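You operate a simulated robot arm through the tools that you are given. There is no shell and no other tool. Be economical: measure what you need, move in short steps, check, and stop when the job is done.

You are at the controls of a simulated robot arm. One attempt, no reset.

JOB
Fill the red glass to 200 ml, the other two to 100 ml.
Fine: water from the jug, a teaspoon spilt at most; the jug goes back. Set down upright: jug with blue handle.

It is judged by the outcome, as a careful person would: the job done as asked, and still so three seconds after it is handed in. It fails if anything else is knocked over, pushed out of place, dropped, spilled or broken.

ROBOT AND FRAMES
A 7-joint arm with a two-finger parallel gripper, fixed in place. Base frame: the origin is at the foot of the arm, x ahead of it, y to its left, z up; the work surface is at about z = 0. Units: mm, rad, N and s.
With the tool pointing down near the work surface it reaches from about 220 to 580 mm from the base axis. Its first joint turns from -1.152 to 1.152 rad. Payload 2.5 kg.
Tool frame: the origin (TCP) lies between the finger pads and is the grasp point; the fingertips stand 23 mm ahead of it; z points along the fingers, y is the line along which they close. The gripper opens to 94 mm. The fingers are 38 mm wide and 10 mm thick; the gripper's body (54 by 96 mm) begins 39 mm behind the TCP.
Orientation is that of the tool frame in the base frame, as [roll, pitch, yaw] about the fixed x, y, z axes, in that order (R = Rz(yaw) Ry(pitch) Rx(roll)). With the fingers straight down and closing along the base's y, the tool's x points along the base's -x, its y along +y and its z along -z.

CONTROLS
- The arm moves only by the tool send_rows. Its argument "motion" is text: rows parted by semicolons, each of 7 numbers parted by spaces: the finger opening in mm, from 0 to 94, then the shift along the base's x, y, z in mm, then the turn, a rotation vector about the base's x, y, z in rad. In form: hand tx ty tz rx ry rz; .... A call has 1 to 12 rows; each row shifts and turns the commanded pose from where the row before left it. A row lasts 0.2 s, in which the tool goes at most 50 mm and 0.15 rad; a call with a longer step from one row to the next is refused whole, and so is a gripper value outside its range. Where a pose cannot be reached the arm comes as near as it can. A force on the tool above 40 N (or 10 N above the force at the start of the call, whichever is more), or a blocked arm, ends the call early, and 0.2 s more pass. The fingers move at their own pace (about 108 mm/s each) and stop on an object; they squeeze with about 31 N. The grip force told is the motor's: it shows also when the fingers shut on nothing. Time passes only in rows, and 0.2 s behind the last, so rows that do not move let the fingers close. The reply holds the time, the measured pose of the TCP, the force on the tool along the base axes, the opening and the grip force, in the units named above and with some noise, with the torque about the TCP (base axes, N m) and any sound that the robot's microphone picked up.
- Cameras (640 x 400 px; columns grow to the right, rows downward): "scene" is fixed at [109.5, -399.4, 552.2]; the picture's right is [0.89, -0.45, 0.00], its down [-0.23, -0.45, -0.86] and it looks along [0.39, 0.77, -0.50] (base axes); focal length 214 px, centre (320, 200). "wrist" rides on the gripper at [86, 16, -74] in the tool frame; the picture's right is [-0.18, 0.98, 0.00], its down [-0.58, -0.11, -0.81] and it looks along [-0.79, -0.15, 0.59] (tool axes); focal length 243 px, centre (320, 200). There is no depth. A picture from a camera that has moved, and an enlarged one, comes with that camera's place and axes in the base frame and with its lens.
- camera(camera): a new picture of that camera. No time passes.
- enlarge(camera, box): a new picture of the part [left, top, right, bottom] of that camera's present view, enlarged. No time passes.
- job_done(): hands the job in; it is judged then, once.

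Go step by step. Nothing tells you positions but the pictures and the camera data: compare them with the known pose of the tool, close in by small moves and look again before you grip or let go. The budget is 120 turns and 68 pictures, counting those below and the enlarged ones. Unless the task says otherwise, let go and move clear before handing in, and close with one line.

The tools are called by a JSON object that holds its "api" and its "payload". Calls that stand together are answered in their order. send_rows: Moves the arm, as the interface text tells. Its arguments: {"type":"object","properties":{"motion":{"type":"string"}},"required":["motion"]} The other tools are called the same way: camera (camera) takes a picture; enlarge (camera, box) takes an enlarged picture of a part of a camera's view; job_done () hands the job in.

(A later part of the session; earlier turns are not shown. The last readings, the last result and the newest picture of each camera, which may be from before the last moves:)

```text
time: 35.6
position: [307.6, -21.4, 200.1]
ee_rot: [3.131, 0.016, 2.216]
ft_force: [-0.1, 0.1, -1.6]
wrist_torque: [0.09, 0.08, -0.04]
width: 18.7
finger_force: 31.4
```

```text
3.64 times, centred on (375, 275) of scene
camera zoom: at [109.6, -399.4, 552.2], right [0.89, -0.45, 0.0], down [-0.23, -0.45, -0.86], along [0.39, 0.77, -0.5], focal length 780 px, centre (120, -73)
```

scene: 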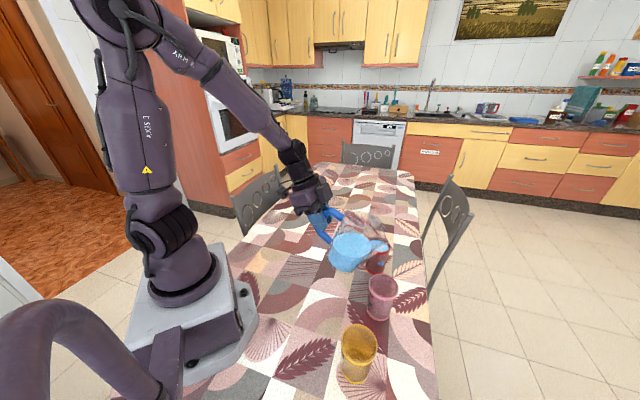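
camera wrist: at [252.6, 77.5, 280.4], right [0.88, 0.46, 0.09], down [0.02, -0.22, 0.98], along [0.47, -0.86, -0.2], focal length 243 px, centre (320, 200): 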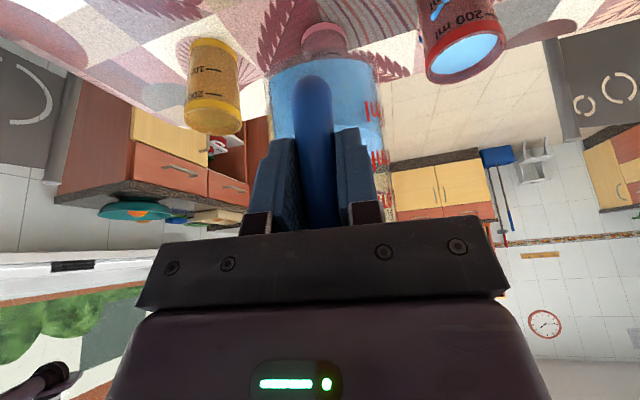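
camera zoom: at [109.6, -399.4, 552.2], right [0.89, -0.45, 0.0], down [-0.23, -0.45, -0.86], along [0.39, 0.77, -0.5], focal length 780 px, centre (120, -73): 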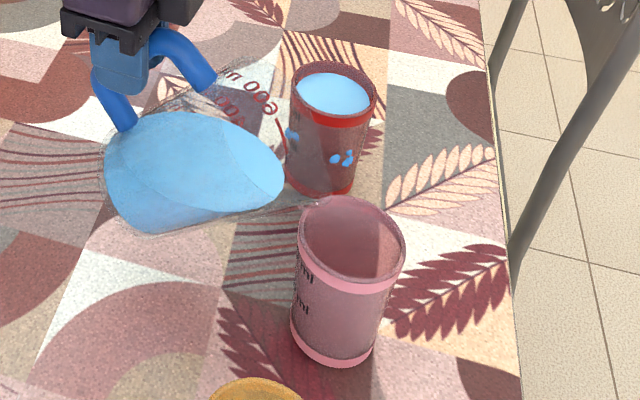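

The spout is over the pink glass. Tilt to 50.5°, which should give about 60 ml, and let it settle.

{"api": "send_rows", "payload": {"motion": "0 1.3 -1.8 2.5 0.0151 0.0113 0;0 1.3 -1.8 2.5 0.0151 0.0113 0;0 1.3 -1.8 2.5 0.0151 0.0113 0;0 1.3 -1.8 2.5 0.0151 0.0113 0;0 1.3 -1.7 2.5 0.0151 0.0113 0;0 1.4 -1.7 2.5 0.0151 0.0113 0;0 0 0 0 0 0 0;0 0 0 0 0 0 0;0 0 0 0 0 0 0;0 0 0 0 0 0 0;0 0 0 0 0 0 0;0 0 0 0 0 0 0"}}

{"api": "enlarge", "payload": {"camera": "scene", "box": [345, 250, 415, 325]}}

```text
time: 38.2
position: [316.8, -33.2, 217.1]
ee_rot: [3.129, -0.097, 2.218]
ft_force: [-0.1, -0.3, -1.8]
wrist_torque: [0.05, 0.06, 0.01]
width: 18.8
finger_force: 31.2
```

```text
5.33 times, centred on (380, 288) of scene
camera zoom: at [109.6, -399.4, 552.2], right [0.89, -0.45, 0.0], down [-0.23, -0.45, -0.86], along [0.39, 0.77, -0.5], focal length 1144 px, centre (0, -267)
```

zoom: 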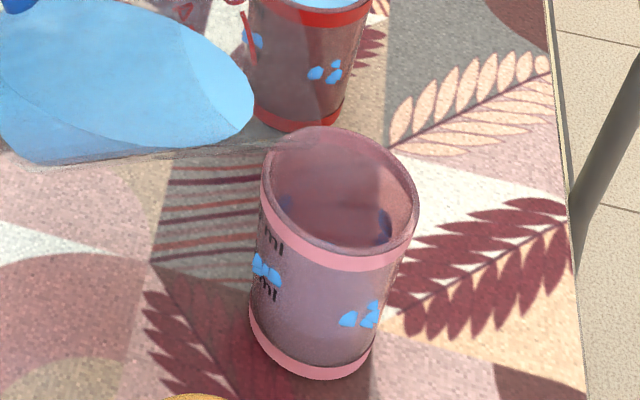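

The blue specks recur at exactly the same place on pink, so they are a display artefact of water touching the wall, not spills. Tilt 2° more to about 98 ml and look.

{"api": "send_rows", "payload": {"motion": "0 1 -1.3 2 0.014 0.0105 0;0 0.9 -1.3 2 0.014 0.0105 0;0 0 0 0 0 0 0;0 0 0 0 0 0 0;0 0 0 0 0 0 0;0 0 0 0 0 0 0;0 0 0 0 0 0 0;0 0 0 0 0 0 0;0 0 0 0 0 0 0"}}

{"api": "enlarge", "payload": {"camera": "scene", "box": [360, 265, 405, 321]}}

```text
time: 40.2
position: [318.1, -34.1, 220.8]
ee_rot: [3.131, -0.132, 2.216]
ft_force: [-0.2, 1.1, -2.7]
wrist_torque: [0.05, 0.02, 0.02]
width: 18.9
finger_force: 31.2
```

```text
7.14 times, centred on (382, 293) of scene
camera zoom: at [109.6, -399.4, 552.2], right [0.89, -0.45, 0.0], down [-0.23, -0.45, -0.86], along [0.39, 0.77, -0.5], focal length 1532 px, centre (-126, -464)
```

zoom: 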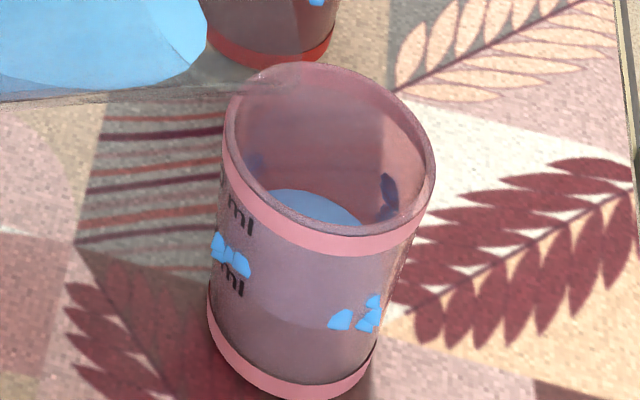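

Pink shows water at about 80–95 ml by various readings. I'll add a careful half degree.

{"api": "send_rows", "payload": {"motion": "0 0.5 -0.7 1.1 0.007 0.0052 0;0 0 0 0 0 0 0;0 0 0 0 0 0 0;0 0 0 0 0 0 0;0 0 0 0 0 0 0;0 0 0 0 0 0 0;0 0 0 0 0 0 0;0 0 0 0 0 0 0"}}

{"api": "enlarge", "payload": {"camera": "scene", "box": [360, 265, 405, 321]}}

```text
time: 42.0
position: [319.3, -36.5, 220.8]
ee_rot: [3.13, -0.141, 2.216]
ft_force: [1.1, -0.2, -2.6]
wrist_torque: [0.07, 0.04, -0.01]
width: 18.7
finger_force: 31.0
```

```text
7.14 times, centred on (382, 293) of scene
camera zoom: at [109.6, -399.4, 552.2], right [0.89, -0.45, 0.0], down [-0.23, -0.45, -0.86], along [0.39, 0.77, -0.5], focal length 1532 px, centre (-126, -464)
```

zoom: 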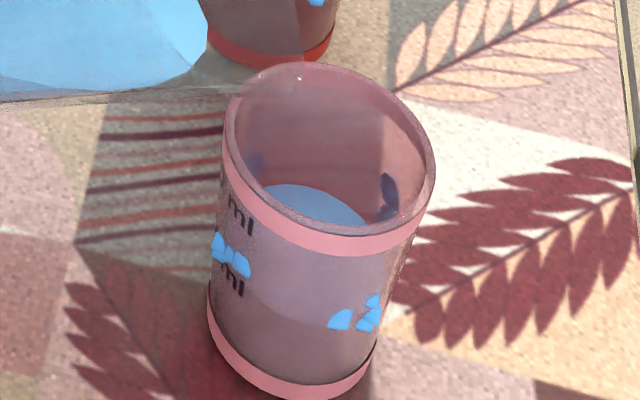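

Good, about 7 ml more. Now tilt back, rise, and swing round towards the yellow glass; from there I can read pink's mark with the wrist camera.

{"api": "send_rows", "payload": {"motion": "0 -2.5 3.2 -2 -0.06 -0.045 0;0 -2.5 3.2 -2 -0.06 -0.045 0;0 -2.5 3.2 8 -0.06 -0.045 0;0 -2.5 3.2 15 -0.06 -0.045 0;0 0 0 20 0 0 0;0 0 0 15 0 0 0;0 0 0 0 0 0 0"}}

{"api": "send_rows", "payload": {"motion": "0 -3 -5 0 0 0 -0.07;0 -3 -5 0 0 0 -0.09;0 -4 -6 0 0 0 -0.09;0 -4 -6 0 0 0 -0.09;0 -4 -6 0 0 0 -0.09;0 -4 -6 0 0 0 -0.09;0 -4 -6 0 0 0 -0.07;0 -4 -6 0 0 0 -0.05;0 0 0 0 0 0 0"}}

{"api": "camera", "payload": {"camera": "wrist"}}

```text
time: 43.6
position: [307.8, -21.0, 276.1]
ee_rot: [3.129, 0.16, 2.217]
ft_force: [0.7, -0.2, -2.0]
wrist_torque: [0.1, 0.08, 0.04]
width: 18.6
finger_force: 31.3
```

```text
time: 45.6
position: [283.7, -69.9, 272.5]
ee_rot: [3.131, 0.16, 1.575]
ft_force: [-0.1, -0.1, -2.3]
wrist_torque: [0.14, -0.02, -0.04]
width: 18.4
finger_force: 31.1
out of reach, approached as far as the arm can: row 6
```

```text
18 pictures are left
camera wrist: at [298.8, 27.6, 332.5], right [0.98, -0.18, 0.04], down [-0.12, -0.45, 0.89], along [-0.14, -0.88, -0.46], focal length 243 px, centre (320, 200)
```

wrist: 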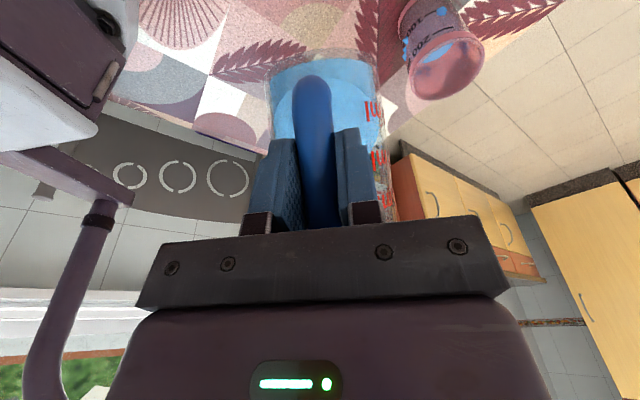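

{"api": "enlarge", "payload": {"camera": "wrist", "box": [385, 0, 500, 110]}}

```text
3.64 times, centred on (442, 55) of wrist
camera zoom: at [298.8, 27.6, 332.5], right [0.98, -0.18, 0.04], down [-0.12, -0.45, 0.89], along [-0.14, -0.88, -0.46], focal length 882 px, centre (-126, 727)
```

zoom: 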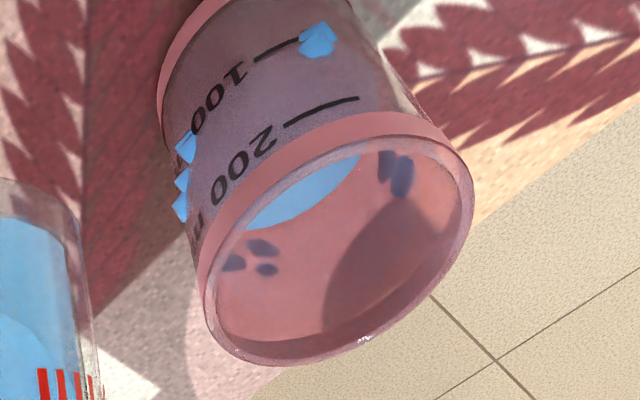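

Measured against its printed marks, pink is about 5–6 mm short of the 100 line (≈82 ml). I'll go back and top it up before doing yellow.

{"api": "send_rows", "payload": {"motion": "0 3 6 0 0 0 0.07;0 3 6 0 0 0 0.09;0 3 6 0 0 0 0.09;0 3 6 0 0 0 0.09;0 3 6 0 0 0 0.09;0 3 6 0 0 0 0.09;0 3 6 0 0 0 0.07;0 3 7 3 0 0 0.052;0 0 0 0 0 0 0"}}

{"api": "send_rows", "payload": {"motion": "0 2 -3 0 0.05 0.0375 0;0 2 -3 0 0.05 0.0375 0;0 2 -3 -5 0.05 0.0375 0;0 2.5 -2.7 -10 0.048 0.036 0;0 0 0 -20 0 0 0;0 0 0 -20 0 0 0;0 0 0 -6 0 0 0;0 0 0 0 0 0 0"}}

```text
time: 47.6
position: [306.8, -18.9, 276.3]
ee_rot: [3.131, 0.158, 2.22]
ft_force: [-1.0, 0.3, -2.8]
wrist_torque: [0.08, 0.09, -0.02]
width: 18.8
finger_force: 30.5
```

```text
time: 49.4
position: [318.6, -30.8, 213.4]
ee_rot: [3.129, -0.089, 2.217]
ft_force: [0.3, -0.8, -1.9]
wrist_torque: [0.07, 0.04, 0.03]
width: 18.8
finger_force: 31.0
out of reach, approached as far as the arm can: row 2
```

{"api": "send_rows", "payload": {"motion": "0 0.4 -1.8 2.4 0.014 0.0105 0;0 0.4 -1.8 2.4 0.014 0.0105 0;0 0.5 -1.9 2.3 0.014 0.0105 0;0 0.5 -1.8 2.3 0.014 0.0105 0;0 0 0 0 0 0 0;0 0 0 0 0 0 0;0 0 0 0 0 0 0;0 0 0 0 0 0 0;0 0 0 0 0 0 0;0 0 0 0 0 0 0"}}

{"api": "enlarge", "payload": {"camera": "scene", "box": [360, 265, 405, 321]}}

```text
time: 51.6
position: [319.4, -37.7, 224.1]
ee_rot: [3.129, -0.156, 2.218]
ft_force: [-0.7, 0.3, -2.5]
wrist_torque: [0.01, 0.02, -0.01]
width: 18.8
finger_force: 31.3
```

```text
7.14 times, centred on (382, 293) of scene
camera zoom: at [109.6, -399.4, 552.2], right [0.89, -0.45, 0.0], down [-0.23, -0.45, -0.86], along [0.39, 0.77, -0.5], focal length 1532 px, centre (-126, -464)
```

zoom: 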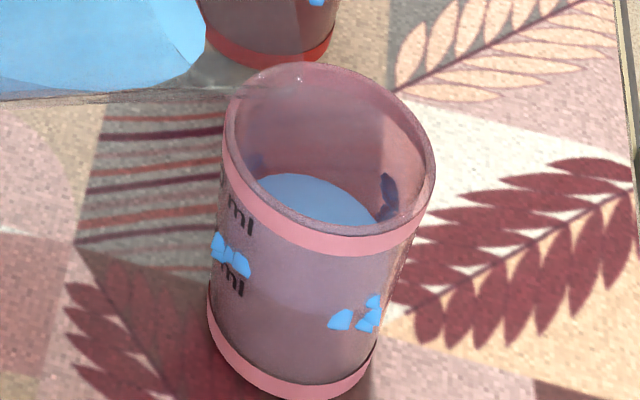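

Pink is now right about its 100 mark. Tilt back, rise, and go to yellow.

{"api": "send_rows", "payload": {"motion": "0 -2.5 3.2 -2 -0.06 -0.045 0;0 -2.5 3.2 -2 -0.06 -0.045 0;0 -2.5 3.2 8 -0.06 -0.045 0;0 -2.5 3.2 15 -0.06 -0.045 0;0 0 0 20 0 0 0;0 0 0 15 0 0 0;0 0 0 0 0 0 0"}}

{"api": "send_rows", "payload": {"motion": "0 -3 -5 0 0 0 -0.07;0 -3 -5 0 0 0 -0.09;0 -4 -6 0 0 0 -0.09;0 -4 -6 0 0 0 -0.09;0 -4 -6 0 0 0 -0.09;0 -4 -6 0 0 0 -0.09;0 -4 -6 0 0 0 -0.07;0 -4 -6 0 0 0 -0.05;0 0 0 0 0 0 0"}}

{"api": "enlarge", "payload": {"camera": "wrist", "box": [385, 0, 500, 110]}}

```text
time: 53.2
position: [309.0, -24.7, 276.8]
ee_rot: [3.131, 0.143, 2.22]
ft_force: [0.4, 0.2, -2.7]
wrist_torque: [0.13, 0.1, 0.01]
width: 18.7
finger_force: 30.9
```

```text
time: 55.2
position: [284.9, -69.8, 270.8]
ee_rot: [3.134, 0.144, 1.574]
ft_force: [0.2, -0.5, -2.0]
wrist_torque: [0.13, 0.01, 0.0]
width: 18.6
finger_force: 30.8
out of reach, approached as far as the arm can: row 4, 7
```

```text
3.64 times, centred on (442, 55) of wrist
camera zoom: at [301.1, 24.8, 332.9], right [0.98, -0.17, 0.04], down [-0.11, -0.46, 0.88], along [-0.14, -0.87, -0.47], focal length 882 px, centre (-126, 727)
```

zoom: 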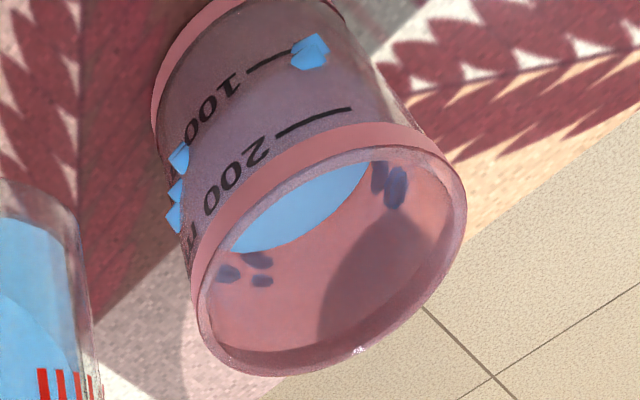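

Pink reads about 93–95 ml; I'll give it a final drop later. Now the pre-pour pose over yellow at 52°.

{"api": "send_rows", "payload": {"motion": "0 -2.5 -4 0 0.0667 0 0;0 -2.5 -4 0 0.0667 0 0;0 -2.5 -4 0 0.0667 0 0;0 -2.4 -4.5 -5 0.0667 0 0;0 0 0 -15 0 0 0;0 0 0 -15 0 0 0;0 0 0 -14 0 0 0;0 0 0 0 0 0 0"}}

{"api": "enlarge", "payload": {"camera": "scene", "box": [310, 260, 420, 390]}}

```text
time: 57.0
position: [316.9, -83.7, 184.7]
ee_rot: [3.127, -0.123, 1.577]
ft_force: [-0.4, -0.6, -2.6]
wrist_torque: [0.07, -0.01, 0.01]
width: 18.6
finger_force: 31.0
out of reach, approached as far as the arm can: row 1, 2, 3, 4
```

```text
3.08 times, centred on (365, 325) of scene
camera zoom: at [109.6, -399.4, 552.2], right [0.89, -0.45, 0.0], down [-0.23, -0.45, -0.86], along [0.39, 0.77, -0.5], focal length 660 px, centre (182, -185)
```

zoom: 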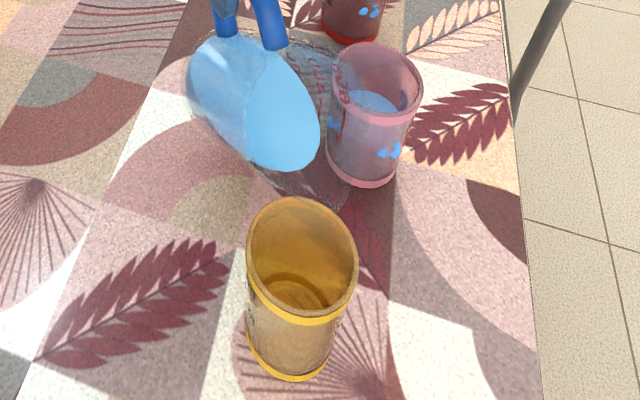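

The arm couldn't reach that pose and came out 40 mm off and low, though nothing was touched. I'll rise straight up before trying another approach direction.

{"api": "send_rows", "payload": {"motion": "0 0 2 8 0 0 0;0 0 0 15 0 0 0;0 0 0 20 0 0 0;0 0 0 20 0 0 0;0 0 0 0 0 0 0"}}

```text
time: 58.2
position: [327.0, -79.4, 239.9]
ee_rot: [3.132, -0.123, 1.577]
ft_force: [-0.3, 0.6, -2.5]
wrist_torque: [0.07, -0.01, -0.01]
width: 18.4
finger_force: 31.6
out of reach, approached as far as the arm can: row 4
```

{"api": "send_rows", "payload": {"motion": "0 2 0 5 -0.06 0 0;0 2 0 5 -0.06 0 0;0 0 0 5 0 0 -0.06;0 0 0 5 0 0 -0.06;0 0 0 0 0 0 -0.06;0 0 0 0 0 0 -0.06;0 0 0 0 0 0 -0.06;0 0 0 0 0 0 -0.05;0 0 0 0 0 0 0"}}

```text
time: 60.2
position: [332.1, -78.3, 259.9]
ee_rot: [3.129, -0.003, 1.226]
ft_force: [-0.1, 0.4, -2.8]
wrist_torque: [0.08, -0.04, -0.01]
width: 18.7
finger_force: 30.3
```

That yaw is reachable. Move over and tilt to 52°, still high, and check.

{"api": "send_rows", "payload": {"motion": "0 -2 -6 0 0 0 0;0 -2 -6 0 0 0 0;0 -1 -5 0 0.0377 -0.0135 0;0 0 0 0 0.0377 -0.0135 0;0 0 0 0 0.0377 -0.0135 0;0 0 0 0 0 0 0"}}

```text
time: 61.6
position: [343.0, -93.9, 249.5]
ee_rot: [3.129, -0.121, 1.227]
ft_force: [-0.1, -0.5, -2.0]
wrist_torque: [0.05, 0.0, -0.02]
width: 18.4
finger_force: 31.0
out of reach, approached as far as the arm can: row 4, 5
```

{"api": "send_rows", "payload": {"motion": "0 0 0 -10 0 0 0;0 0 0 -10 0 0 0;0 0 0 -8 0 0 0;0 -4 -1 0 0 0 0;0 -4 -1 0 0 0 0;0 0 0 0 0 0 0"}}

```text
time: 63.0
position: [333.7, -94.0, 219.8]
ee_rot: [3.128, -0.123, 1.226]
ft_force: [-0.2, 0.1, -2.1]
wrist_torque: [0.06, -0.03, -0.01]
width: 18.8
finger_force: 30.7
```

{"api": "send_rows", "payload": {"motion": "0 -3.4 -1.5 1 0.0123 -0.0044 0;0 -3.4 -1.5 1 0.0123 -0.0044 0;0 0 0 0 0 0 0"}}

{"api": "enlarge", "payload": {"camera": "scene", "box": [310, 260, 420, 390]}}

```text
time: 63.8
position: [328.1, -97.0, 221.7]
ee_rot: [3.129, -0.148, 1.228]
ft_force: [-0.2, -0.2, -2.3]
wrist_torque: [0.08, -0.02, 0.05]
width: 18.5
finger_force: 31.0
```

```text
3.08 times, centred on (365, 325) of scene
camera zoom: at [109.6, -399.4, 552.2], right [0.89, -0.45, 0.0], down [-0.23, -0.45, -0.86], along [0.39, 0.77, -0.5], focal length 660 px, centre (182, -185)
```

zoom: 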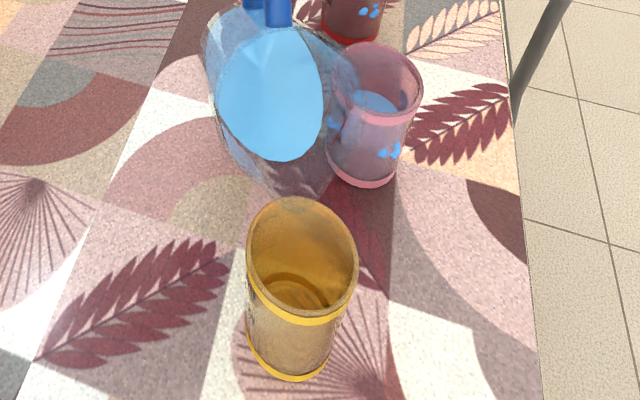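

The spout tip is well over the yellow glass's near half. Tilt on 4° slowly, spout held, then settle.

{"api": "send_rows", "payload": {"motion": "0 -0.6 -1.7 2.4 0.0165 -0.0059 0;0 -0.6 -1.7 2.4 0.0165 -0.0059 0;0 -0.6 -1.7 2.4 0.0165 -0.0059 0;0 -0.6 -1.7 2.2 0.0165 -0.0059 0;0 0 0 0 0 0 0;0 0 0 0 0 0 0;0 0 0 0 0 0 0;0 0 0 0 0 0 0;0 0 0 0 0 0 0;0 0 0 0 0 0 0"}}

{"api": "enlarge", "payload": {"camera": "scene", "box": [325, 310, 395, 390]}}

```text
time: 66.0
position: [346.7, -97.7, 211.8]
ee_rot: [3.13, -0.218, 1.229]
ft_force: [0.0, -0.5, -2.2]
wrist_torque: [0.05, 0.0, 0.0]
width: 18.7
finger_force: 31.5
out of reach, approached as far as the arm can: row 1, 2, 3, 4
```

```text
5.00 times, centred on (360, 350) of scene
camera zoom: at [109.6, -399.4, 552.2], right [0.89, -0.45, 0.0], down [-0.23, -0.45, -0.86], along [0.39, 0.77, -0.5], focal length 1072 px, centre (120, -550)
```

zoom: 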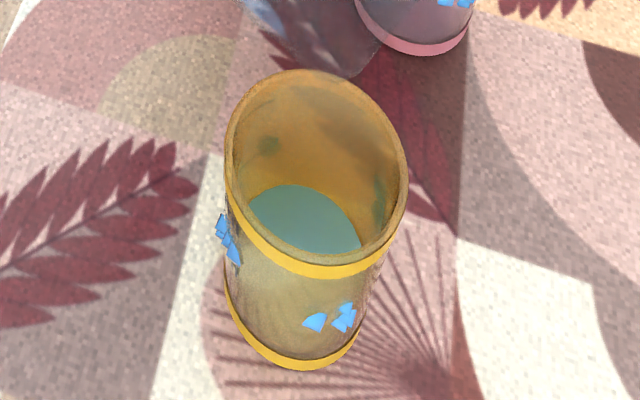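

The arm drifted off again at that angle, but the flow went in (about 45 ml in yellow, nothing on the table). I'll back out and approach yellow from another heading (about -72°), nearer to the arm's own plane.

{"api": "send_rows", "payload": {"motion": "0 0 2 6 -0.033 0.0118 0;0 0 2 10 -0.05 0.018 0;0 0 2 15 -0.06 0.0216 0;0 0 2 15 -0.06 0.0216 0;0 0 2 12 0 0 0;0 0 0 0 0 0 0"}}

{"api": "send_rows", "payload": {"motion": "0 -1 5 2 0 0 0.08;0 -1 5 1 0 0 0.1;0 -1 5 0 0 0 0.1;0 -1 5 0 0 0 0.1;0 -1 5 0 0 0 0.1;0 -1 5 0 0 0 0.1;0 -1 5 0 0 0 0.08;0 0 0 0 0 0 0"}}

{"api": "enlarge", "payload": {"camera": "scene", "box": [280, 210, 440, 390]}}

```text
time: 67.4
position: [348.1, -86.3, 272.5]
ee_rot: [3.131, -0.005, 1.228]
ft_force: [0.7, 0.7, -2.5]
wrist_torque: [0.13, -0.02, 0.04]
width: 18.8
finger_force: 31.2
```

```text
time: 69.2
position: [339.0, -51.7, 275.9]
ee_rot: [3.129, -0.003, 1.891]
ft_force: [0.2, 0.3, -2.9]
wrist_torque: [0.09, 0.03, 0.0]
width: 18.8
finger_force: 31.3
```

```text
2.22 times, centred on (360, 300) of scene
camera zoom: at [109.6, -399.4, 552.2], right [0.89, -0.45, 0.0], down [-0.23, -0.45, -0.86], along [0.39, 0.77, -0.5], focal length 477 px, centre (231, -22)
```

zoom: 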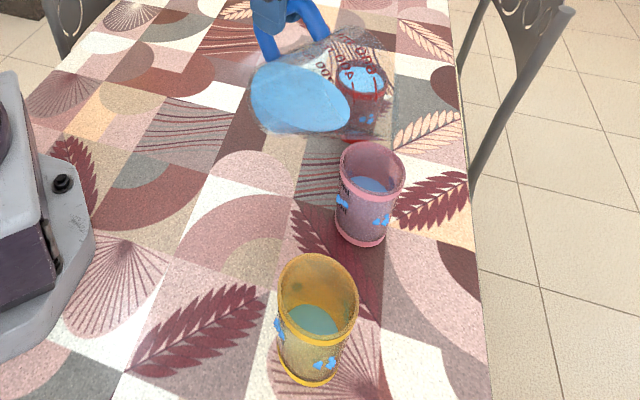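

No spills, all glasses in place. Now move inward step by step, checking reach.

{"api": "send_rows", "payload": {"motion": "0 -9 -4 -4 0 0 0;0 -9 -4 -4 0 0 0;0 -9 -4 -4 0 0 0;0 -9 -4 -4 0 0 0;0 -9 -4 -4 0 0 0;0 -9 -4 0 0 0 0;0 0 0 0 0 0 0"}}

```text
time: 70.8
position: [298.3, -74.7, 242.5]
ee_rot: [3.132, -0.004, 1.887]
ft_force: [-0.3, -0.3, -1.9]
wrist_torque: [0.11, 0.03, 0.0]
width: 18.9
finger_force: 30.8
out of reach, approached as far as the arm can: row 4, 5, 6
```

Yellow can't be reached at steep tilt with this 45° grip. The remedy: set the jug down on its own spot, re-grip the handle with the tool lying flatter, then pour the rest. First swing the jug back, high.

{"api": "send_rows", "payload": {"motion": "0 8 4 7 0 0 0;0 8 4 7 0 0 0.06;0 8 4 7 0 0 0.1;0 8 4 7 0 0 0.12;0 8 4 6 0 0 0.12;0 0 4 0 0 0 0.13;0 0 4 0 0 0 0.13;0 0 4 0 0 0 0.13;0 0 4 0 0 0 0.13;0 0 0 0 0 0 0.13;0 0 0 0 0 0 0.13;0 0 0 0 0 0 0.1"}}

{"api": "send_rows", "payload": {"motion": "0 0 0 0 0 0 0.08;0 -2 0 0 0 0 0.12;0 -3 0 0 0 0 0.13;0 -3 0 0 0 0 0.13;0 -3 0 0 0 0 0.13;0 -3 0 0 0 0 0.13;0 -3 0 0 0 0 0.13;0 -3 0 0 0 0 0.13;0 0 0 0 0 0 0.08;0 0 0 0 0 0 0"}}

```text
time: 73.4
position: [339.7, -37.8, 276.4]
ee_rot: [3.131, -0.005, -3.112]
ft_force: [0.6, 1.2, -1.8]
wrist_torque: [0.01, 0.12, 0.01]
width: 18.9
finger_force: 31.1
```

```text
time: 75.6
position: [319.0, 18.4, 262.6]
ee_rot: [3.131, -0.005, -2.058]
ft_force: [-0.1, -0.2, -2.5]
wrist_torque: [-0.07, 0.05, -0.03]
width: 18.6
finger_force: 31.7
out of reach, approached as far as the arm can: row 2, 3, 4, 5, 8, 9
```

{"api": "send_rows", "payload": {"motion": "0 -1 -5 0 0.0873 -0.0462 0;0 -2 -5 0 0.0873 -0.0462 0;0 -3 -5 0 0.0873 -0.0462 0;0 -3 -5 0 0.0873 -0.0462 0;0 -3 -5 0 0.0873 -0.0462 0;0 -3 -5 0 0.0873 -0.0462 0;0 -3 -5 0 0.0873 -0.0462 0;0 -3 -4 0 0.0873 -0.0462 0;0 0 0 -20 0 0 0;0 0 0 -20 0 0 0;0 0 0 0 0 0 0"}}

```text
time: 78.0
position: [272.3, 48.6, 298.9]
ee_rot: [3.134, 0.783, -2.052]
ft_force: [0.3, 0.2, -2.2]
wrist_torque: [-0.15, 0.11, -0.01]
width: 18.6
finger_force: 30.8
out of reach, approached as far as the arm can: row 1, 2, 3, 4, 5, 6, 7, 8, 9, 10
```

{"api": "send_rows", "payload": {"motion": "0 4 -12 -3 0 0 0;0 4 -12 -6 0 0 0;0 4 -12 -10 0 0 0;0 4 -12 -15 0 0 0;0 4 -11 -20 0 0 0;0 4 -10 -25 0 0 0;0 0 0 -25 0 0 0;0 0 0 -25 0 0 0;0 0 0 0 0 0 0"}}

```text
time: 80.0
position: [289.7, 77.3, 266.9]
ee_rot: [3.135, 0.785, -2.054]
ft_force: [0.4, -0.2, -1.9]
wrist_torque: [-0.1, 0.11, -0.01]
width: 18.5
finger_force: 30.9
out of reach, approached as far as the arm can: row 1, 2, 3, 4, 5, 6, 7, 8
```

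The arm is sliding along a reach limit. I'll first move outward (+x), away from the limit, then across.

{"api": "send_rows", "payload": {"motion": "0 8 0 0 0 0 0;0 8 0 0 0 0 0;0 8 0 0 0 0 0;0 8 0 0 0 0 0;0 8 0 0 0 0 0;0 8 -4 0 0 0 0;0 0 -8 0 0 0 0;0 0 -8 0 0 0 0;0 0 0 0 0 0 0"}}

```text
time: 82.0
position: [313.5, 89.6, 275.6]
ee_rot: [3.133, 0.783, -2.057]
ft_force: [0.5, -0.1, -2.8]
wrist_torque: [-0.16, 0.11, 0.01]
width: 18.6
finger_force: 30.6
out of reach, approached as far as the arm can: row 2, 3, 4, 5, 6, 7, 8
```

I'll go well out to a comfortable pose with the yaw neutral (jug upright, high above everything), then return as I did the first time.

{"api": "send_rows", "payload": {"motion": "0 5 0 0 0 0 -0.06;0 8 0 2 0 0 -0.1;0 8 -4 2 0 0 -0.1;0 8 -8 2 0 0 -0.1;0 8 -12 2 0 0 -0.1;0 8 -15 2 0 0 -0.1;0 8 -15 2 0 0 -0.1;0 8 -15 2 0 0 -0.1;0 8 -15 2 0 0 -0.1;0 8 -15 2 0 0 -0.1;0 8 -15 0 0 0 -0.1;0 0 0 0 0 0 0"}}

```text
time: 84.6
position: [401.3, -25.3, 293.5]
ee_rot: [3.134, 0.785, -3.117]
ft_force: [0.6, 0.0, -2.1]
wrist_torque: [0.0, 0.19, -0.02]
width: 18.9
finger_force: 31.1
```

{"api": "send_rows", "payload": {"motion": "0 0 -6 0 0 0 0.06;0 0 -8 0 0 0 0.1;0 0 -10 0 0 0 0.11;0 0 -10 0 0 0 0.11;0 0 -10 0 0 0 0.11;0 0 -10 0 0 0 0.11;0 0 -10 0 0 0 0.11;0 0 -8 0 0 0 0.11;0 0 -6 0 0 0 0.11;0 0 -4 0 0 0 0.1;0 0 0 0 0 0 0.026;0 0 0 0 0 0 0"}}

```text
time: 87.2
position: [296.1, 34.4, 336.4]
ee_rot: [3.131, 0.784, -2.058]
ft_force: [-0.3, 0.3, -1.9]
wrist_torque: [-0.15, 0.1, 0.0]
width: 18.7
finger_force: 30.6
out of reach, approached as far as the arm can: row 4, 5, 6, 7, 8, 9, 10, 11
```

{"api": "camera", "payload": {"camera": "scene"}}

```text
10 pictures are left
```

scene: 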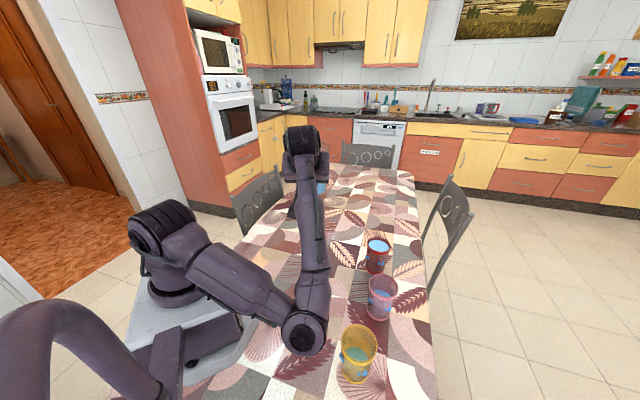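

The arm's elbow has swung down to the side, near the yellow glass – that's why the reach is poor. I'll retrace to the previous pose and then stretch out high to bring the elbow up again.

{"api": "send_rows", "payload": {"motion": "0 10 0 -4 0 0 -0.1;0 10 0 -4 0 0 -0.1;0 10 -4 -4 0 0 -0.1;0 10 -6 -4 0 0 -0.1;0 10 -8 -4 0 0 -0.1;0 10 -8 -4 0 0 -0.1;0 10 -8 -4 0 0 -0.1;0 10 -8 -4 0 0 -0.1;0 10 -8 -4 0 0 -0.1;0 10 -8 -4 0 0 -0.1;0 5 -2 0 0 0 -0.06;0 0 0 0 0 0 0"}}

{"api": "camera", "payload": {"camera": "scene"}}

```text
time: 89.8
position: [402.0, -26.6, 296.8]
ee_rot: [3.132, 0.784, -3.118]
ft_force: [0.7, -0.8, -2.6]
wrist_torque: [0.01, 0.16, 0.01]
width: 18.7
finger_force: 30.5
```

```text
9 pictures are left
```

scene: 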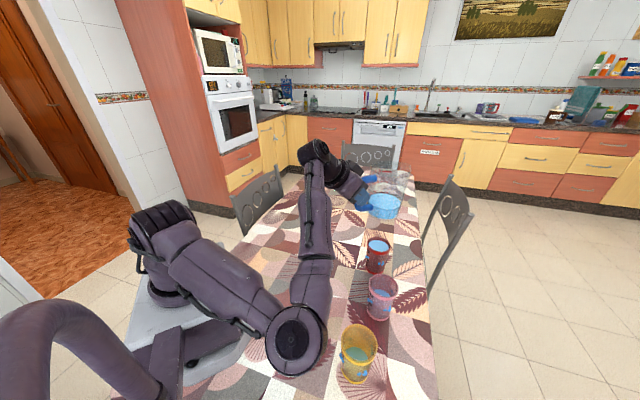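

I'll yaw the other way (negative), which should push the elbow back up; the jug stays upright and high.

{"api": "send_rows", "payload": {"motion": "0 0 2 6 0 0 -0.08;0 0 2 6 0 0 -0.12;0 0 2 6 0 0 -0.12;0 0 2 6 0 0 -0.12;0 0 2 6 0 0 -0.12;0 0 2 6 0 0 -0.12;0 0 2 6 0 0 -0.12;0 0 2 6 0 0 -0.12;0 0 2 6 0 0 -0.12;0 0 2 6 0 0 -0.12;0 0 2 6 0 0 -0.12;0 0 2 0 0 0 -0.08"}}

{"api": "send_rows", "payload": {"motion": "0 0 2 0 0 0 -0.08;0 0 2 0 0 0 -0.12;0 0 2 0 0 0 -0.12;0 0 2 0 0 0 -0.12;0 0 2 0 0 0 -0.12;0 0 0 0 0 0 -0.08;0 0 0 0 0 0 0"}}

{"api": "camera", "payload": {"camera": "scene"}}

```text
time: 92.4
position: [402.1, -1.2, 361.0]
ee_rot: [3.132, 0.784, 1.799]
ft_force: [-0.2, -0.1, -2.1]
wrist_torque: [0.2, 0.06, 0.03]
width: 18.6
finger_force: 31.1
```

```text
time: 94.0
position: [401.2, 7.7, 360.4]
ee_rot: [3.133, 0.785, 1.163]
ft_force: [0.7, 1.1, -2.0]
wrist_torque: [0.19, -0.08, -0.02]
width: 19.0
finger_force: 31.1
```

```text
8 pictures are left
```

scene: 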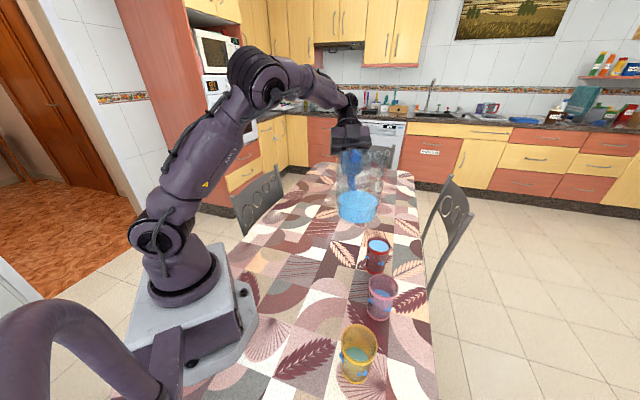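

The elbow is up again. I'm already near the yellow heading (-113°), so I'll try the pour from here with this posture: move over, still high, and tilt to 55° (no flow until 57.5°).

{"api": "send_rows", "payload": {"motion": "0 -5 -12 -8 0 0 0;0 -5 -18 -12 0 0 0;0 -5 -18 -12 0 0 0;0 -5 -18 -12 0 0 0;0 -5 -18 -12 0 0 0;0 -5 -18 -12 0 0 0;0 0 -6 0 0 0 0;0 0 0 0 0 0 0"}}

{"api": "send_rows", "payload": {"motion": "0 0 0 0 0.07 -0.03 0;0 0 0 0 0.11 -0.0476 0;0 0 0 0 0.11 -0.0476 0;0 0 0 0 0.11 -0.0476 0;0 0 0 0 0.11 -0.0476 0;0 0 0 0 0.11 -0.0476 0;0 0 0 0 0.11 -0.0476 0;0 0 0 0 0.09 -0.039 0;0 0 0 0 0 0 0"}}

```text
time: 95.8
position: [371.8, -99.9, 293.9]
ee_rot: [3.135, 0.785, 1.162]
ft_force: [-0.7, 0.7, -2.7]
wrist_torque: [0.18, -0.1, 0.01]
width: 19.0
finger_force: 31.0
```

```text
time: 97.8
position: [370.5, -100.8, 294.0]
ee_rot: [3.131, -0.11, 1.163]
ft_force: [-0.4, 0.0, -2.9]
wrist_torque: [0.09, -0.02, -0.01]
width: 19.0
finger_force: 30.7
```

{"api": "send_rows", "payload": {"motion": "0 -5 0 -6 0 0 0;0 -5 0 -6 0 0 0;0 -5 0 -6 0 0 0;0 -5 0 -6 0 0 0;0 -5 0 -6 0 0 0;0 -5 -1 -6 0 0 0;0 0 0 0 0 0 0"}}

```text
time: 99.4
position: [343.2, -101.1, 255.2]
ee_rot: [3.133, -0.103, 1.164]
ft_force: [0.2, 0.0, -1.9]
wrist_torque: [0.09, -0.01, -0.01]
width: 18.9
finger_force: 31.4
out of reach, approached as far as the arm can: row 6
```

{"api": "send_rows", "payload": {"motion": "0 0 0 -8 0 0 0;0 0 0 -8 0 0 0;0 0 0 -8 0 0 0;0 -3 0 -2 0 0 0;0 -3 -1 0 0 0 0;0 -3 -1 0 0 0 0;0 0 0 0 0 0 0"}}

```text
time: 101.0
position: [335.1, -102.9, 229.1]
ee_rot: [3.13, -0.108, 1.163]
ft_force: [0.9, -0.2, -1.7]
wrist_torque: [0.08, 0.0, -0.01]
width: 18.7
finger_force: 30.9
```

{"api": "send_rows", "payload": {"motion": "0 -0.3 -0.2 -7 0 0 0;0 -0.3 -0.2 -7 0 0 0;0 -0.2 -0.2 -1 0.0205 -0.0089 0;0 -0.2 -0.1 0 0.0205 -0.0089 0;0 0 0 0 0.0205 -0.0089 0;0 0 0 0 0 0 0"}}

```text
time: 102.4
position: [334.9, -103.3, 214.9]
ee_rot: [3.132, -0.174, 1.167]
ft_force: [0.2, -0.5, -1.4]
wrist_torque: [0.07, -0.05, 0.01]
width: 18.8
finger_force: 31.3
```

{"api": "send_rows", "payload": {"motion": "0 -1 -1.8 2 0.0165 -0.0071 0;0 -1 -1.8 2 0.0165 -0.0071 0;0 0 0 0 0 0 0"}}

{"api": "enlarge", "payload": {"camera": "scene", "box": [310, 260, 420, 390]}}

```text
time: 103.2
position: [343.7, -102.4, 210.6]
ee_rot: [3.131, -0.21, 1.163]
ft_force: [-0.3, 0.3, -2.4]
wrist_torque: [0.05, -0.05, 0.03]
width: 18.5
finger_force: 31.1
out of reach, approached as far as the arm can: row 1, 2
```

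```text
3.08 times, centred on (365, 325) of scene
camera zoom: at [109.6, -399.4, 552.2], right [0.89, -0.45, 0.0], down [-0.23, -0.45, -0.86], along [0.39, 0.77, -0.5], focal length 660 px, centre (182, -185)
```

zoom: 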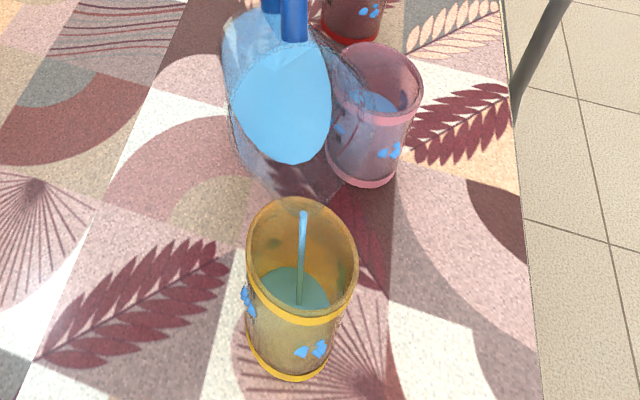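

It is already running, into the glass. The reach limit nudges the tool outward, so I'll turn the yaw a little to bring the spout back over the middle, and lift slightly.

{"api": "send_rows", "payload": {"motion": "0 0 -1.5 2 0 0 -0.025;0 0 -1.5 2 0 0 -0.025;0 0 -1.5 1 0 0 -0.02;0 0 0 0 0 0 0"}}

```text
time: 104.2
position: [346.3, -106.5, 213.7]
ee_rot: [3.131, -0.208, 1.092]
ft_force: [-1.0, 0.7, -1.6]
wrist_torque: [0.06, 0.04, 0.03]
width: 18.6
finger_force: 30.9
out of reach, approached as far as the arm can: row 2
```

{"api": "send_rows", "payload": {"motion": "0 1 -2 2 0.0124 -0.0064 0;0 1 -2 2 0.0124 -0.0064 0;0 0 0 0 0 0 0;0 0 0 0 0 0 0;0 0 0 0 0 0 0"}}

{"api": "enlarge", "payload": {"camera": "scene", "box": [325, 290, 405, 390]}}

```text
time: 105.4
position: [354.7, -107.6, 212.0]
ee_rot: [3.131, -0.236, 1.094]
ft_force: [-1.1, 1.1, -2.8]
wrist_torque: [0.06, 0.02, -0.03]
width: 18.7
finger_force: 30.7
out of reach, approached as far as the arm can: row 1, 2
```

```text
4.00 times, centred on (365, 340) of scene
camera zoom: at [109.6, -399.4, 552.2], right [0.89, -0.45, 0.0], down [-0.23, -0.45, -0.86], along [0.39, 0.77, -0.5], focal length 858 px, centre (140, -360)
```

zoom: 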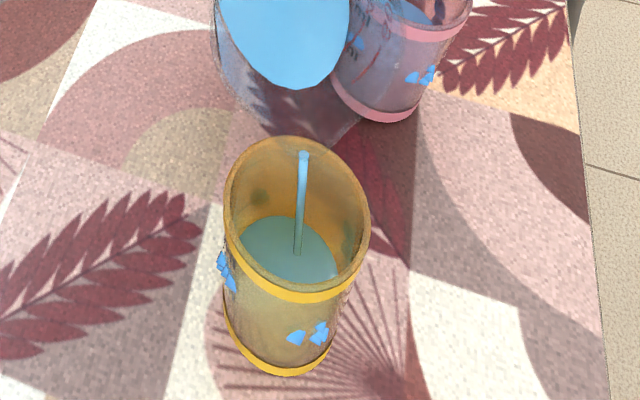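

The reach limit is pulling the spout towards the rim, so I stop here (about 60 ml in yellow). I'll tilt back and rise, then re-grip the jug flatter as planned.

{"api": "send_rows", "payload": {"motion": "0 1 3 6 -0.035 0.018 0;0 1 3 8 -0.06 0.031 0;0 2 4 12 -0.08 0.0415 0;0 3 6 15 -0.1 0.052 0;0 3 8 15 -0.12 0.062 0;0 3 8 15 -0.12 0.062 0;0 3 8 15 -0.12 0.062 0;0 3 8 15 -0.12 0.062 0;0 3 8 15 -0.12 0.062 0;0 2 8 10 -0.05 0.026 0;0 0 0 0 0 0 0"}}

{"api": "camera", "payload": {"camera": "scene"}}

```text
time: 107.8
position: [378.7, -44.3, 337.4]
ee_rot: [3.131, 0.804, 1.093]
ft_force: [-1.1, -0.3, -2.4]
wrist_torque: [0.15, -0.1, 0.02]
width: 18.7
finger_force: 30.4
```

```text
5 pictures are left
```

scene: 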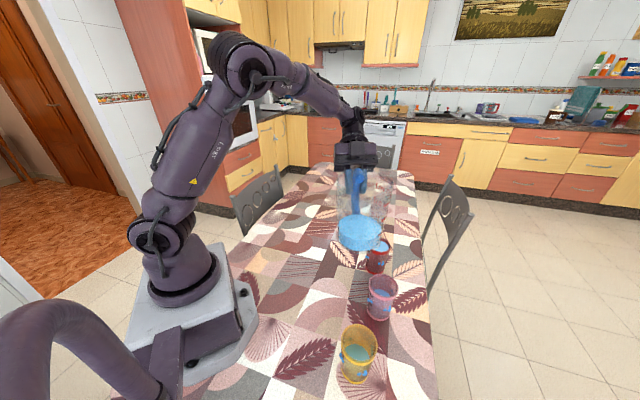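

No spill. I have few pictures left, so I'll move by known poses. Swing round, high and in the open, to heading 0 first.

{"api": "send_rows", "payload": {"motion": "0 1 0 0 0 0 0.08;0 1 0 0 0 0 0.13;0 1 0 0 0 0 0.13;0 1 0 0 0 0 0.13;0 1 0 0 0 0 0.13;0 1 0 0 0 0 0.13;0 1 0 0 0 0 0.13;0 1 0 0 0 0 0.13;0 1 0 0 0 0 0.13;0 1 0 0 0 0 0.13;0 1 0 0 0 0 0.13;0 0 0 0 0 0 0.08"}}

{"api": "send_rows", "payload": {"motion": "0 0 -3 0 0 0 0.08;0 0 -4 0 0 0 0.12;0 0 -4 0 0 0 0.12;0 0 -5 0 0 0 0.12;0 0 -5 0 0 0 0.1;0 0 -5 0 0 0 0.05;0 0 0 0 0 0 0"}}

```text
time: 110.4
position: [390.0, -43.4, 336.3]
ee_rot: [3.133, 0.804, 2.556]
ft_force: [-1.1, -0.2, -2.7]
wrist_torque: [0.09, 0.14, 0.01]
width: 18.4
finger_force: 31.2
```

```text
time: 112.0
position: [389.6, -61.7, 345.8]
ee_rot: [-3.141, 0.817, 3.011]
ft_force: [-0.2, -0.5, -3.1]
wrist_torque: [0.03, 0.2, -0.02]
width: 18.7
finger_force: 31.5
out of reach, approached as far as the arm can: row 4, 5
```

In this arm posture positive yaw is limited. Since I only need a flatter grip, I'll set the jug down temporarily on free table near its spot with heading about -60°, re-grip there, and pour.

{"api": "send_rows", "payload": {"motion": "0 -4 8 -2 0 0 -0.08;0 -6 14 -2 0 0 -0.11;0 -6 14 -2 0 0 -0.11;0 -6 14 -2 0 0 -0.11;0 -6 14 -2 0 0 -0.11;0 -6 14 -2 0 0 -0.11;0 -6 14 -2 0 0 -0.11;0 -6 14 -2 0 0 -0.11;0 -6 10 -2 0 0 -0.05;0 0 0 0 0 0 0"}}

```text
time: 114.2
position: [336.4, 52.6, 323.7]
ee_rot: [3.14, 0.813, 2.132]
ft_force: [-0.3, -0.6, -2.9]
wrist_torque: [0.15, 0.12, 0.01]
width: 18.5
finger_force: 31.1
```

{"api": "send_rows", "payload": {"motion": "0 0 0 -10 0.0237 0.0149 0;0 0 0 -25 0 0 0;0 0 0 -25 0 0 0;0 0 0 -30 0 0 0;0 0 0 -30 0 0 0;0 0 0 -30 0 0 0;0 0 0 -30 0 0 0;0 0 0 -25 0 0 0;0 0 0 -12 0 0 0;0 0 0 0 0 0 0"}}

```text
time: 116.4
position: [337.3, 51.0, 107.1]
ee_rot: [3.14, 0.788, 2.132]
ft_force: [-0.8, -0.1, -2.1]
wrist_torque: [0.16, 0.11, -0.02]
width: 18.7
finger_force: 31.2
```

{"api": "send_rows", "payload": {"motion": "0 0 0 -8 0 0 0;0 0 0 -8 0 0 0;0 0 0 -5 0 0 0;0 0 0 -3 0 0 0;0 0 0 -1.5 0 0 0;0 0 0 0 0 0 0"}}

{"api": "send_rows", "payload": {"motion": "0 0 0 -0.7 0 0 0;0 0 0 -0.7 0 0 0;0 0 0 0 0 0 0"}}

```text
time: 117.8
position: [338.2, 52.3, 83.0]
ee_rot: [3.138, 0.788, 2.133]
ft_force: [-1.3, 3.5, 8.6]
wrist_torque: [-0.89, -0.5, 0.05]
width: 19.0
finger_force: 31.1
```

```text
time: 118.6
position: [337.8, 51.5, 82.3]
ee_rot: [-3.141, 0.789, 2.132]
ft_force: [-1.9, 3.9, 11.8]
wrist_torque: [-0.82, -0.29, -0.02]
width: 18.9
finger_force: 30.7
```

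The jug stands on the table. Release, tip the tool about the handle bar to a flatter angle (15° more), and re-grip.

{"api": "send_rows", "payload": {"motion": "30 0 0 0 0 0 0;60 0 0 0 0 0 0;60 0 0 0 0 0 0;60 0 0 0 0 0 0"}}

{"api": "send_rows", "payload": {"motion": "60 0 0 0 -0.037 -0.0233 0;60 0 0 0 -0.037 -0.0233 0;60 0 0 0 0 0 0"}}

```text
time: 119.6
position: [338.1, 51.8, 81.2]
ee_rot: [3.139, 0.784, 2.132]
ft_force: [1.0, 0.8, 0.0]
wrist_torque: [-0.02, -0.02, 0.01]
width: 60.1
finger_force: 0.0
```

```text
time: 120.4
position: [337.7, 53.9, 81.4]
ee_rot: [3.14, 0.876, 2.132]
ft_force: [0.0, 0.8, 0.4]
wrist_torque: [0.01, 0.01, -0.01]
width: 60.0
finger_force: 0.1
```

{"api": "send_rows", "payload": {"motion": "60 0 -0.5 0 -0.037 -0.0233 0;60 0 -0.5 0 -0.037 -0.0233 0;60 0 0 0 -0.037 -0.0233 0;60 0 0 0 -0.037 -0.0233 0;60 0 0 0 0 0 0"}}

{"api": "camera", "payload": {"camera": "wrist"}}

```text
time: 121.6
position: [336.6, 53.2, 80.4]
ee_rot: [-3.141, 1.048, 2.134]
ft_force: [0.3, 0.6, -0.6]
wrist_torque: [0.02, -0.01, 0.01]
width: 59.9
finger_force: 0.0
```

```text
4 pictures are left
camera wrist: at [293.7, 150.6, 43.3], right [0.88, 0.45, 0.16], down [-0.31, 0.29, 0.91], along [0.36, -0.85, 0.39], focal length 243 px, centre (320, 200)
```

wrist: 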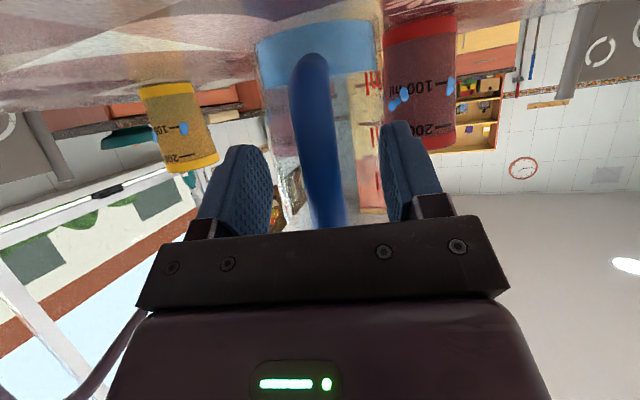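

The handle is centred between the fingers. Close and lift.

{"api": "send_rows", "payload": {"motion": "30 0 0 0 0 0 0;0 0 0 0 0 0 0;0 0 0 0 0 0 0;0 0 0 0 0 0 0;0 0 0 5 0 0 0;0 0 0 15 0 0 0;0 0 0 25 0 0 0;0 0 0 30 0 0 0;0 0 0 30 0 0 0;0 0 0 30 0 0 0;0 0 0 30 0 0 0;0 0 0 0 0 0 0"}}

```text
time: 124.2
position: [335.6, 49.7, 246.9]
ee_rot: [-3.141, 1.049, 2.136]
ft_force: [-0.7, -0.2, -2.0]
wrist_torque: [0.17, 0.1, 0.01]
width: 18.5
finger_force: 30.9
```

Lifted. Now swing to heading -112° high up, then over and tilt to 50°.

{"api": "send_rows", "payload": {"motion": "0 4 -8 5 0 0 -0.06;0 5 -9 5 0 0 -0.1;0 5 -9 5 0 0 -0.1;0 5 -9 5 0 0 -0.1;0 5 -9 5 0 0 -0.1;0 5 -9 5 0 0 -0.1;0 5 -9 5 0 0 -0.1;0 4 -9 5 0 0 -0.1;0 4 -9 5 0 0 -0.1;0 0 -9 0 0 0 -0.09;0 0 0 0 0 0 0"}}

```text
time: 126.6
position: [379.0, -37.4, 290.9]
ee_rot: [3.138, 1.051, 1.184]
ft_force: [0.3, -0.4, -2.5]
wrist_torque: [0.17, -0.11, 0.01]
width: 18.3
finger_force: 30.3
```

{"api": "send_rows", "payload": {"motion": "0 -2 -7 0 0.07 -0.0286 0;0 -2 -8 0 0.1 -0.0408 0;0 -2 -8 0 0.1 -0.0408 0;0 -2 -8 0 0.1 -0.0408 0;0 -2 -8 0 0.1 -0.0408 0;0 -2 -8 0 0.1 -0.0408 0;0 -2 -8 0 0.1 -0.0408 0;0 -2 -8 0 0.1 -0.0408 0;0 0 0 0 0.05 -0.0204 0;0 0 0 0 0 0 0"}}

```text
time: 128.8
position: [362.7, -100.0, 291.3]
ee_rot: [3.14, 0.164, 1.182]
ft_force: [0.1, -0.3, -2.3]
wrist_torque: [0.06, -0.05, 0.05]
width: 18.6
finger_force: 30.9
```

{"api": "send_rows", "payload": {"motion": "0 -3 0 -10 0 0 0;0 -4 0 -12 0 0 0;0 -4 0 -12 0 0 0;0 -4 0 -10 0 0 0;0 -4 0 -5 0 0 0;0 -4 0 0 0 0 0;0 0 0 0 0 0 0"}}

```text
time: 130.4
position: [340.2, -100.3, 242.4]
ee_rot: [3.139, 0.164, 1.183]
ft_force: [-0.2, 0.4, -2.5]
wrist_torque: [0.05, 0.0, 0.02]
width: 18.6
finger_force: 31.3
```

{"api": "send_rows", "payload": {"motion": "0 -1.7 0 -3 0.0213 -0.0087 0;0 -1.7 0 -3 0.0213 -0.0087 0;0 -1.7 -0.2 -3 0.0213 -0.0087 0;0 -1.6 -0.2 -3 0.0213 -0.0087 0;0 0 0 0 0 0 0"}}

```text
time: 131.6
position: [333.4, -101.5, 229.8]
ee_rot: [3.141, 0.07, 1.183]
ft_force: [-0.9, 0.0, -2.9]
wrist_torque: [0.06, 0.0, 0.01]
width: 18.7
finger_force: 30.3
```

Reachable with no limit. Tilt to 60° (about 20 ml), hold, and look.

{"api": "send_rows", "payload": {"motion": "0 -0.7 -1.8 1.8 0.0157 -0.0064 0;0 -0.7 -1.8 1.8 0.0157 -0.0064 0;0 -0.7 -1.8 1.8 0.0157 -0.0064 0;0 -0.7 -1.7 1.8 0.0157 -0.0064 0;0 0 0 0 0 0 0;0 0 0 0 0 0 0;0 0 0 0 0 0 0;0 0 0 0 0 0 0;0 0 0 0 0 0 0;0 0 0 0 0 0 0"}}

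{"api": "enlarge", "payload": {"camera": "scene", "box": [325, 290, 405, 390]}}

```text
time: 133.8
position: [330.1, -106.6, 238.3]
ee_rot: [3.14, 0.002, 1.184]
ft_force: [0.2, -0.7, -2.8]
wrist_torque: [0.04, 0.0, 0.01]
width: 18.6
finger_force: 30.7
```

```text
4.00 times, centred on (365, 340) of scene
camera zoom: at [109.6, -399.4, 552.2], right [0.89, -0.45, 0.0], down [-0.23, -0.45, -0.86], along [0.39, 0.77, -0.5], focal length 858 px, centre (140, -360)
```

zoom: 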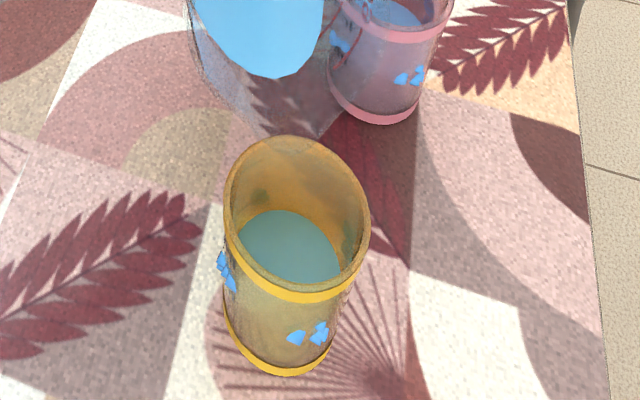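

Yellow is at roughly 77 ml, settled. About 1.6° more should complete it.

{"api": "send_rows", "payload": {"motion": "0 -0.6 -1.4 1.7 0.013 -0.0053 0;0 -0.6 -1.4 1.7 0.013 -0.0053 0;0 0 0 0 0 0 0;0 0 0 0 0 0 0;0 0 0 0 0 0 0;0 0 0 0 0 0 0;0 0 0 0 0 0 0;0 0 0 0 0 0 0"}}

{"api": "enlarge", "payload": {"camera": "scene", "box": [325, 290, 405, 390]}}

```text
time: 135.6
position: [330.1, -109.8, 240.8]
ee_rot: [3.141, -0.025, 1.183]
ft_force: [-0.3, 0.5, -2.3]
wrist_torque: [0.03, -0.02, 0.01]
width: 18.6
finger_force: 31.1
```

```text
4.00 times, centred on (365, 340) of scene
camera zoom: at [109.6, -399.4, 552.2], right [0.89, -0.45, 0.0], down [-0.23, -0.45, -0.86], along [0.39, 0.77, -0.5], focal length 858 px, centre (140, -360)
```

zoom: 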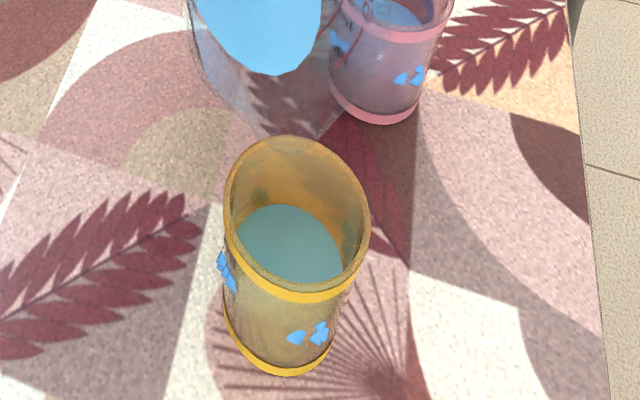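

About 92 ml now. Another half degree, then tilt back and rise.

{"api": "send_rows", "payload": {"motion": "0 -0.4 -0.9 1.1 0.0093 -0.0038 0;0 0 0 0 0 0 0;0 0 0 0 0 0 0;0 0 0 0 0 0 0;0 0 0 0 0 0 0;0 0 0 0 0 0 0;0 0 0 0 0 0 0"}}

{"api": "send_rows", "payload": {"motion": "0 1 3 2 -0.05 0.0204 0;0 2 4 6 -0.07 0.0286 0;0 3 5 10 -0.09 0.0367 0;0 3 6 12 -0.1 0.0408 0;0 3 7 12 -0.1 0.0408 0;0 3 8 12 -0.1 0.0408 0;0 3 8 12 -0.1 0.0408 0;0 3 8 12 -0.1 0.0408 0;0 3 8 12 -0.1 0.0408 0;0 3 8 10 -0.1 0.0408 0;0 2 4 5 -0.09 0.0367 0;0 0 0 0 0 0 0"}}

```text
time: 137.2
position: [328.1, -111.9, 241.6]
ee_rot: [3.139, -0.036, 1.184]
ft_force: [0.2, 0.3, -2.9]
wrist_torque: [0.05, -0.03, -0.02]
width: 18.5
finger_force: 31.0
```

```text
time: 139.8
position: [359.4, -42.3, 348.1]
ee_rot: [-3.141, 1.043, 1.181]
ft_force: [-0.3, 0.1, -2.4]
wrist_torque: [0.19, -0.07, -0.01]
width: 18.6
finger_force: 31.0
```

Yellow is done. Now take the jug, upright and high, back above its own spot.

{"api": "send_rows", "payload": {"motion": "0 -2 10 -2 0 0 0.06;0 -6 18 -5 0 0 0.1;0 -6 18 -5 0 0 0.1;0 -6 18 -5 0 0 0.1;0 -7 18 -5 0 0 0.1;0 -7 18 -5 0 0 0.1;0 -7 18 -5 0 0 0.1;0 -7 18 -5 0 0 0.1;0 -8 18 -5 0 0 0.1;0 -8 18 -5 0 0 0.085;0 -4 8 -3 0 0 0;0 0 0 0 0 0 0"}}

```text
time: 142.4
position: [289.6, 137.2, 295.8]
ee_rot: [3.139, 1.043, 2.129]
ft_force: [0.3, -0.1, -3.1]
wrist_torque: [0.17, 0.1, -0.04]
width: 18.3
finger_force: 30.7
```

{"api": "send_rows", "payload": {"motion": "0 0 0 -20 0 0 0;0 0 0 -28 0 0 0;0 0 0 -28 0 0 0;0 0 0 -28 0 0 0;0 0 0 -28 0 0 0;0 0 0 -28 0 0 0;0 0 0 -20 0 0 0;0 0 0 -10 0 0 0;0 0 0 0 0 0 0"}}

```text
time: 144.4
position: [290.5, 136.7, 107.5]
ee_rot: [3.14, 1.048, 2.128]
ft_force: [0.8, 0.0, -1.4]
wrist_torque: [0.18, 0.1, 0.02]
width: 18.9
finger_force: 31.2
```

{"api": "send_rows", "payload": {"motion": "0 0 0 -8 0 0 0;0 0 0 -8 0 0 0;0 0 0 -5 0 0 0;0 0 0 -3 0 0 0;0 0 0 -1.5 0 0 0;0 0 0 0 0 0 0"}}

```text
time: 145.8
position: [290.2, 138.3, 81.7]
ee_rot: [3.138, 1.048, 2.128]
ft_force: [-1.9, 2.8, 6.8]
wrist_torque: [-0.88, -0.46, -0.01]
width: 18.6
finger_force: 31.3
```

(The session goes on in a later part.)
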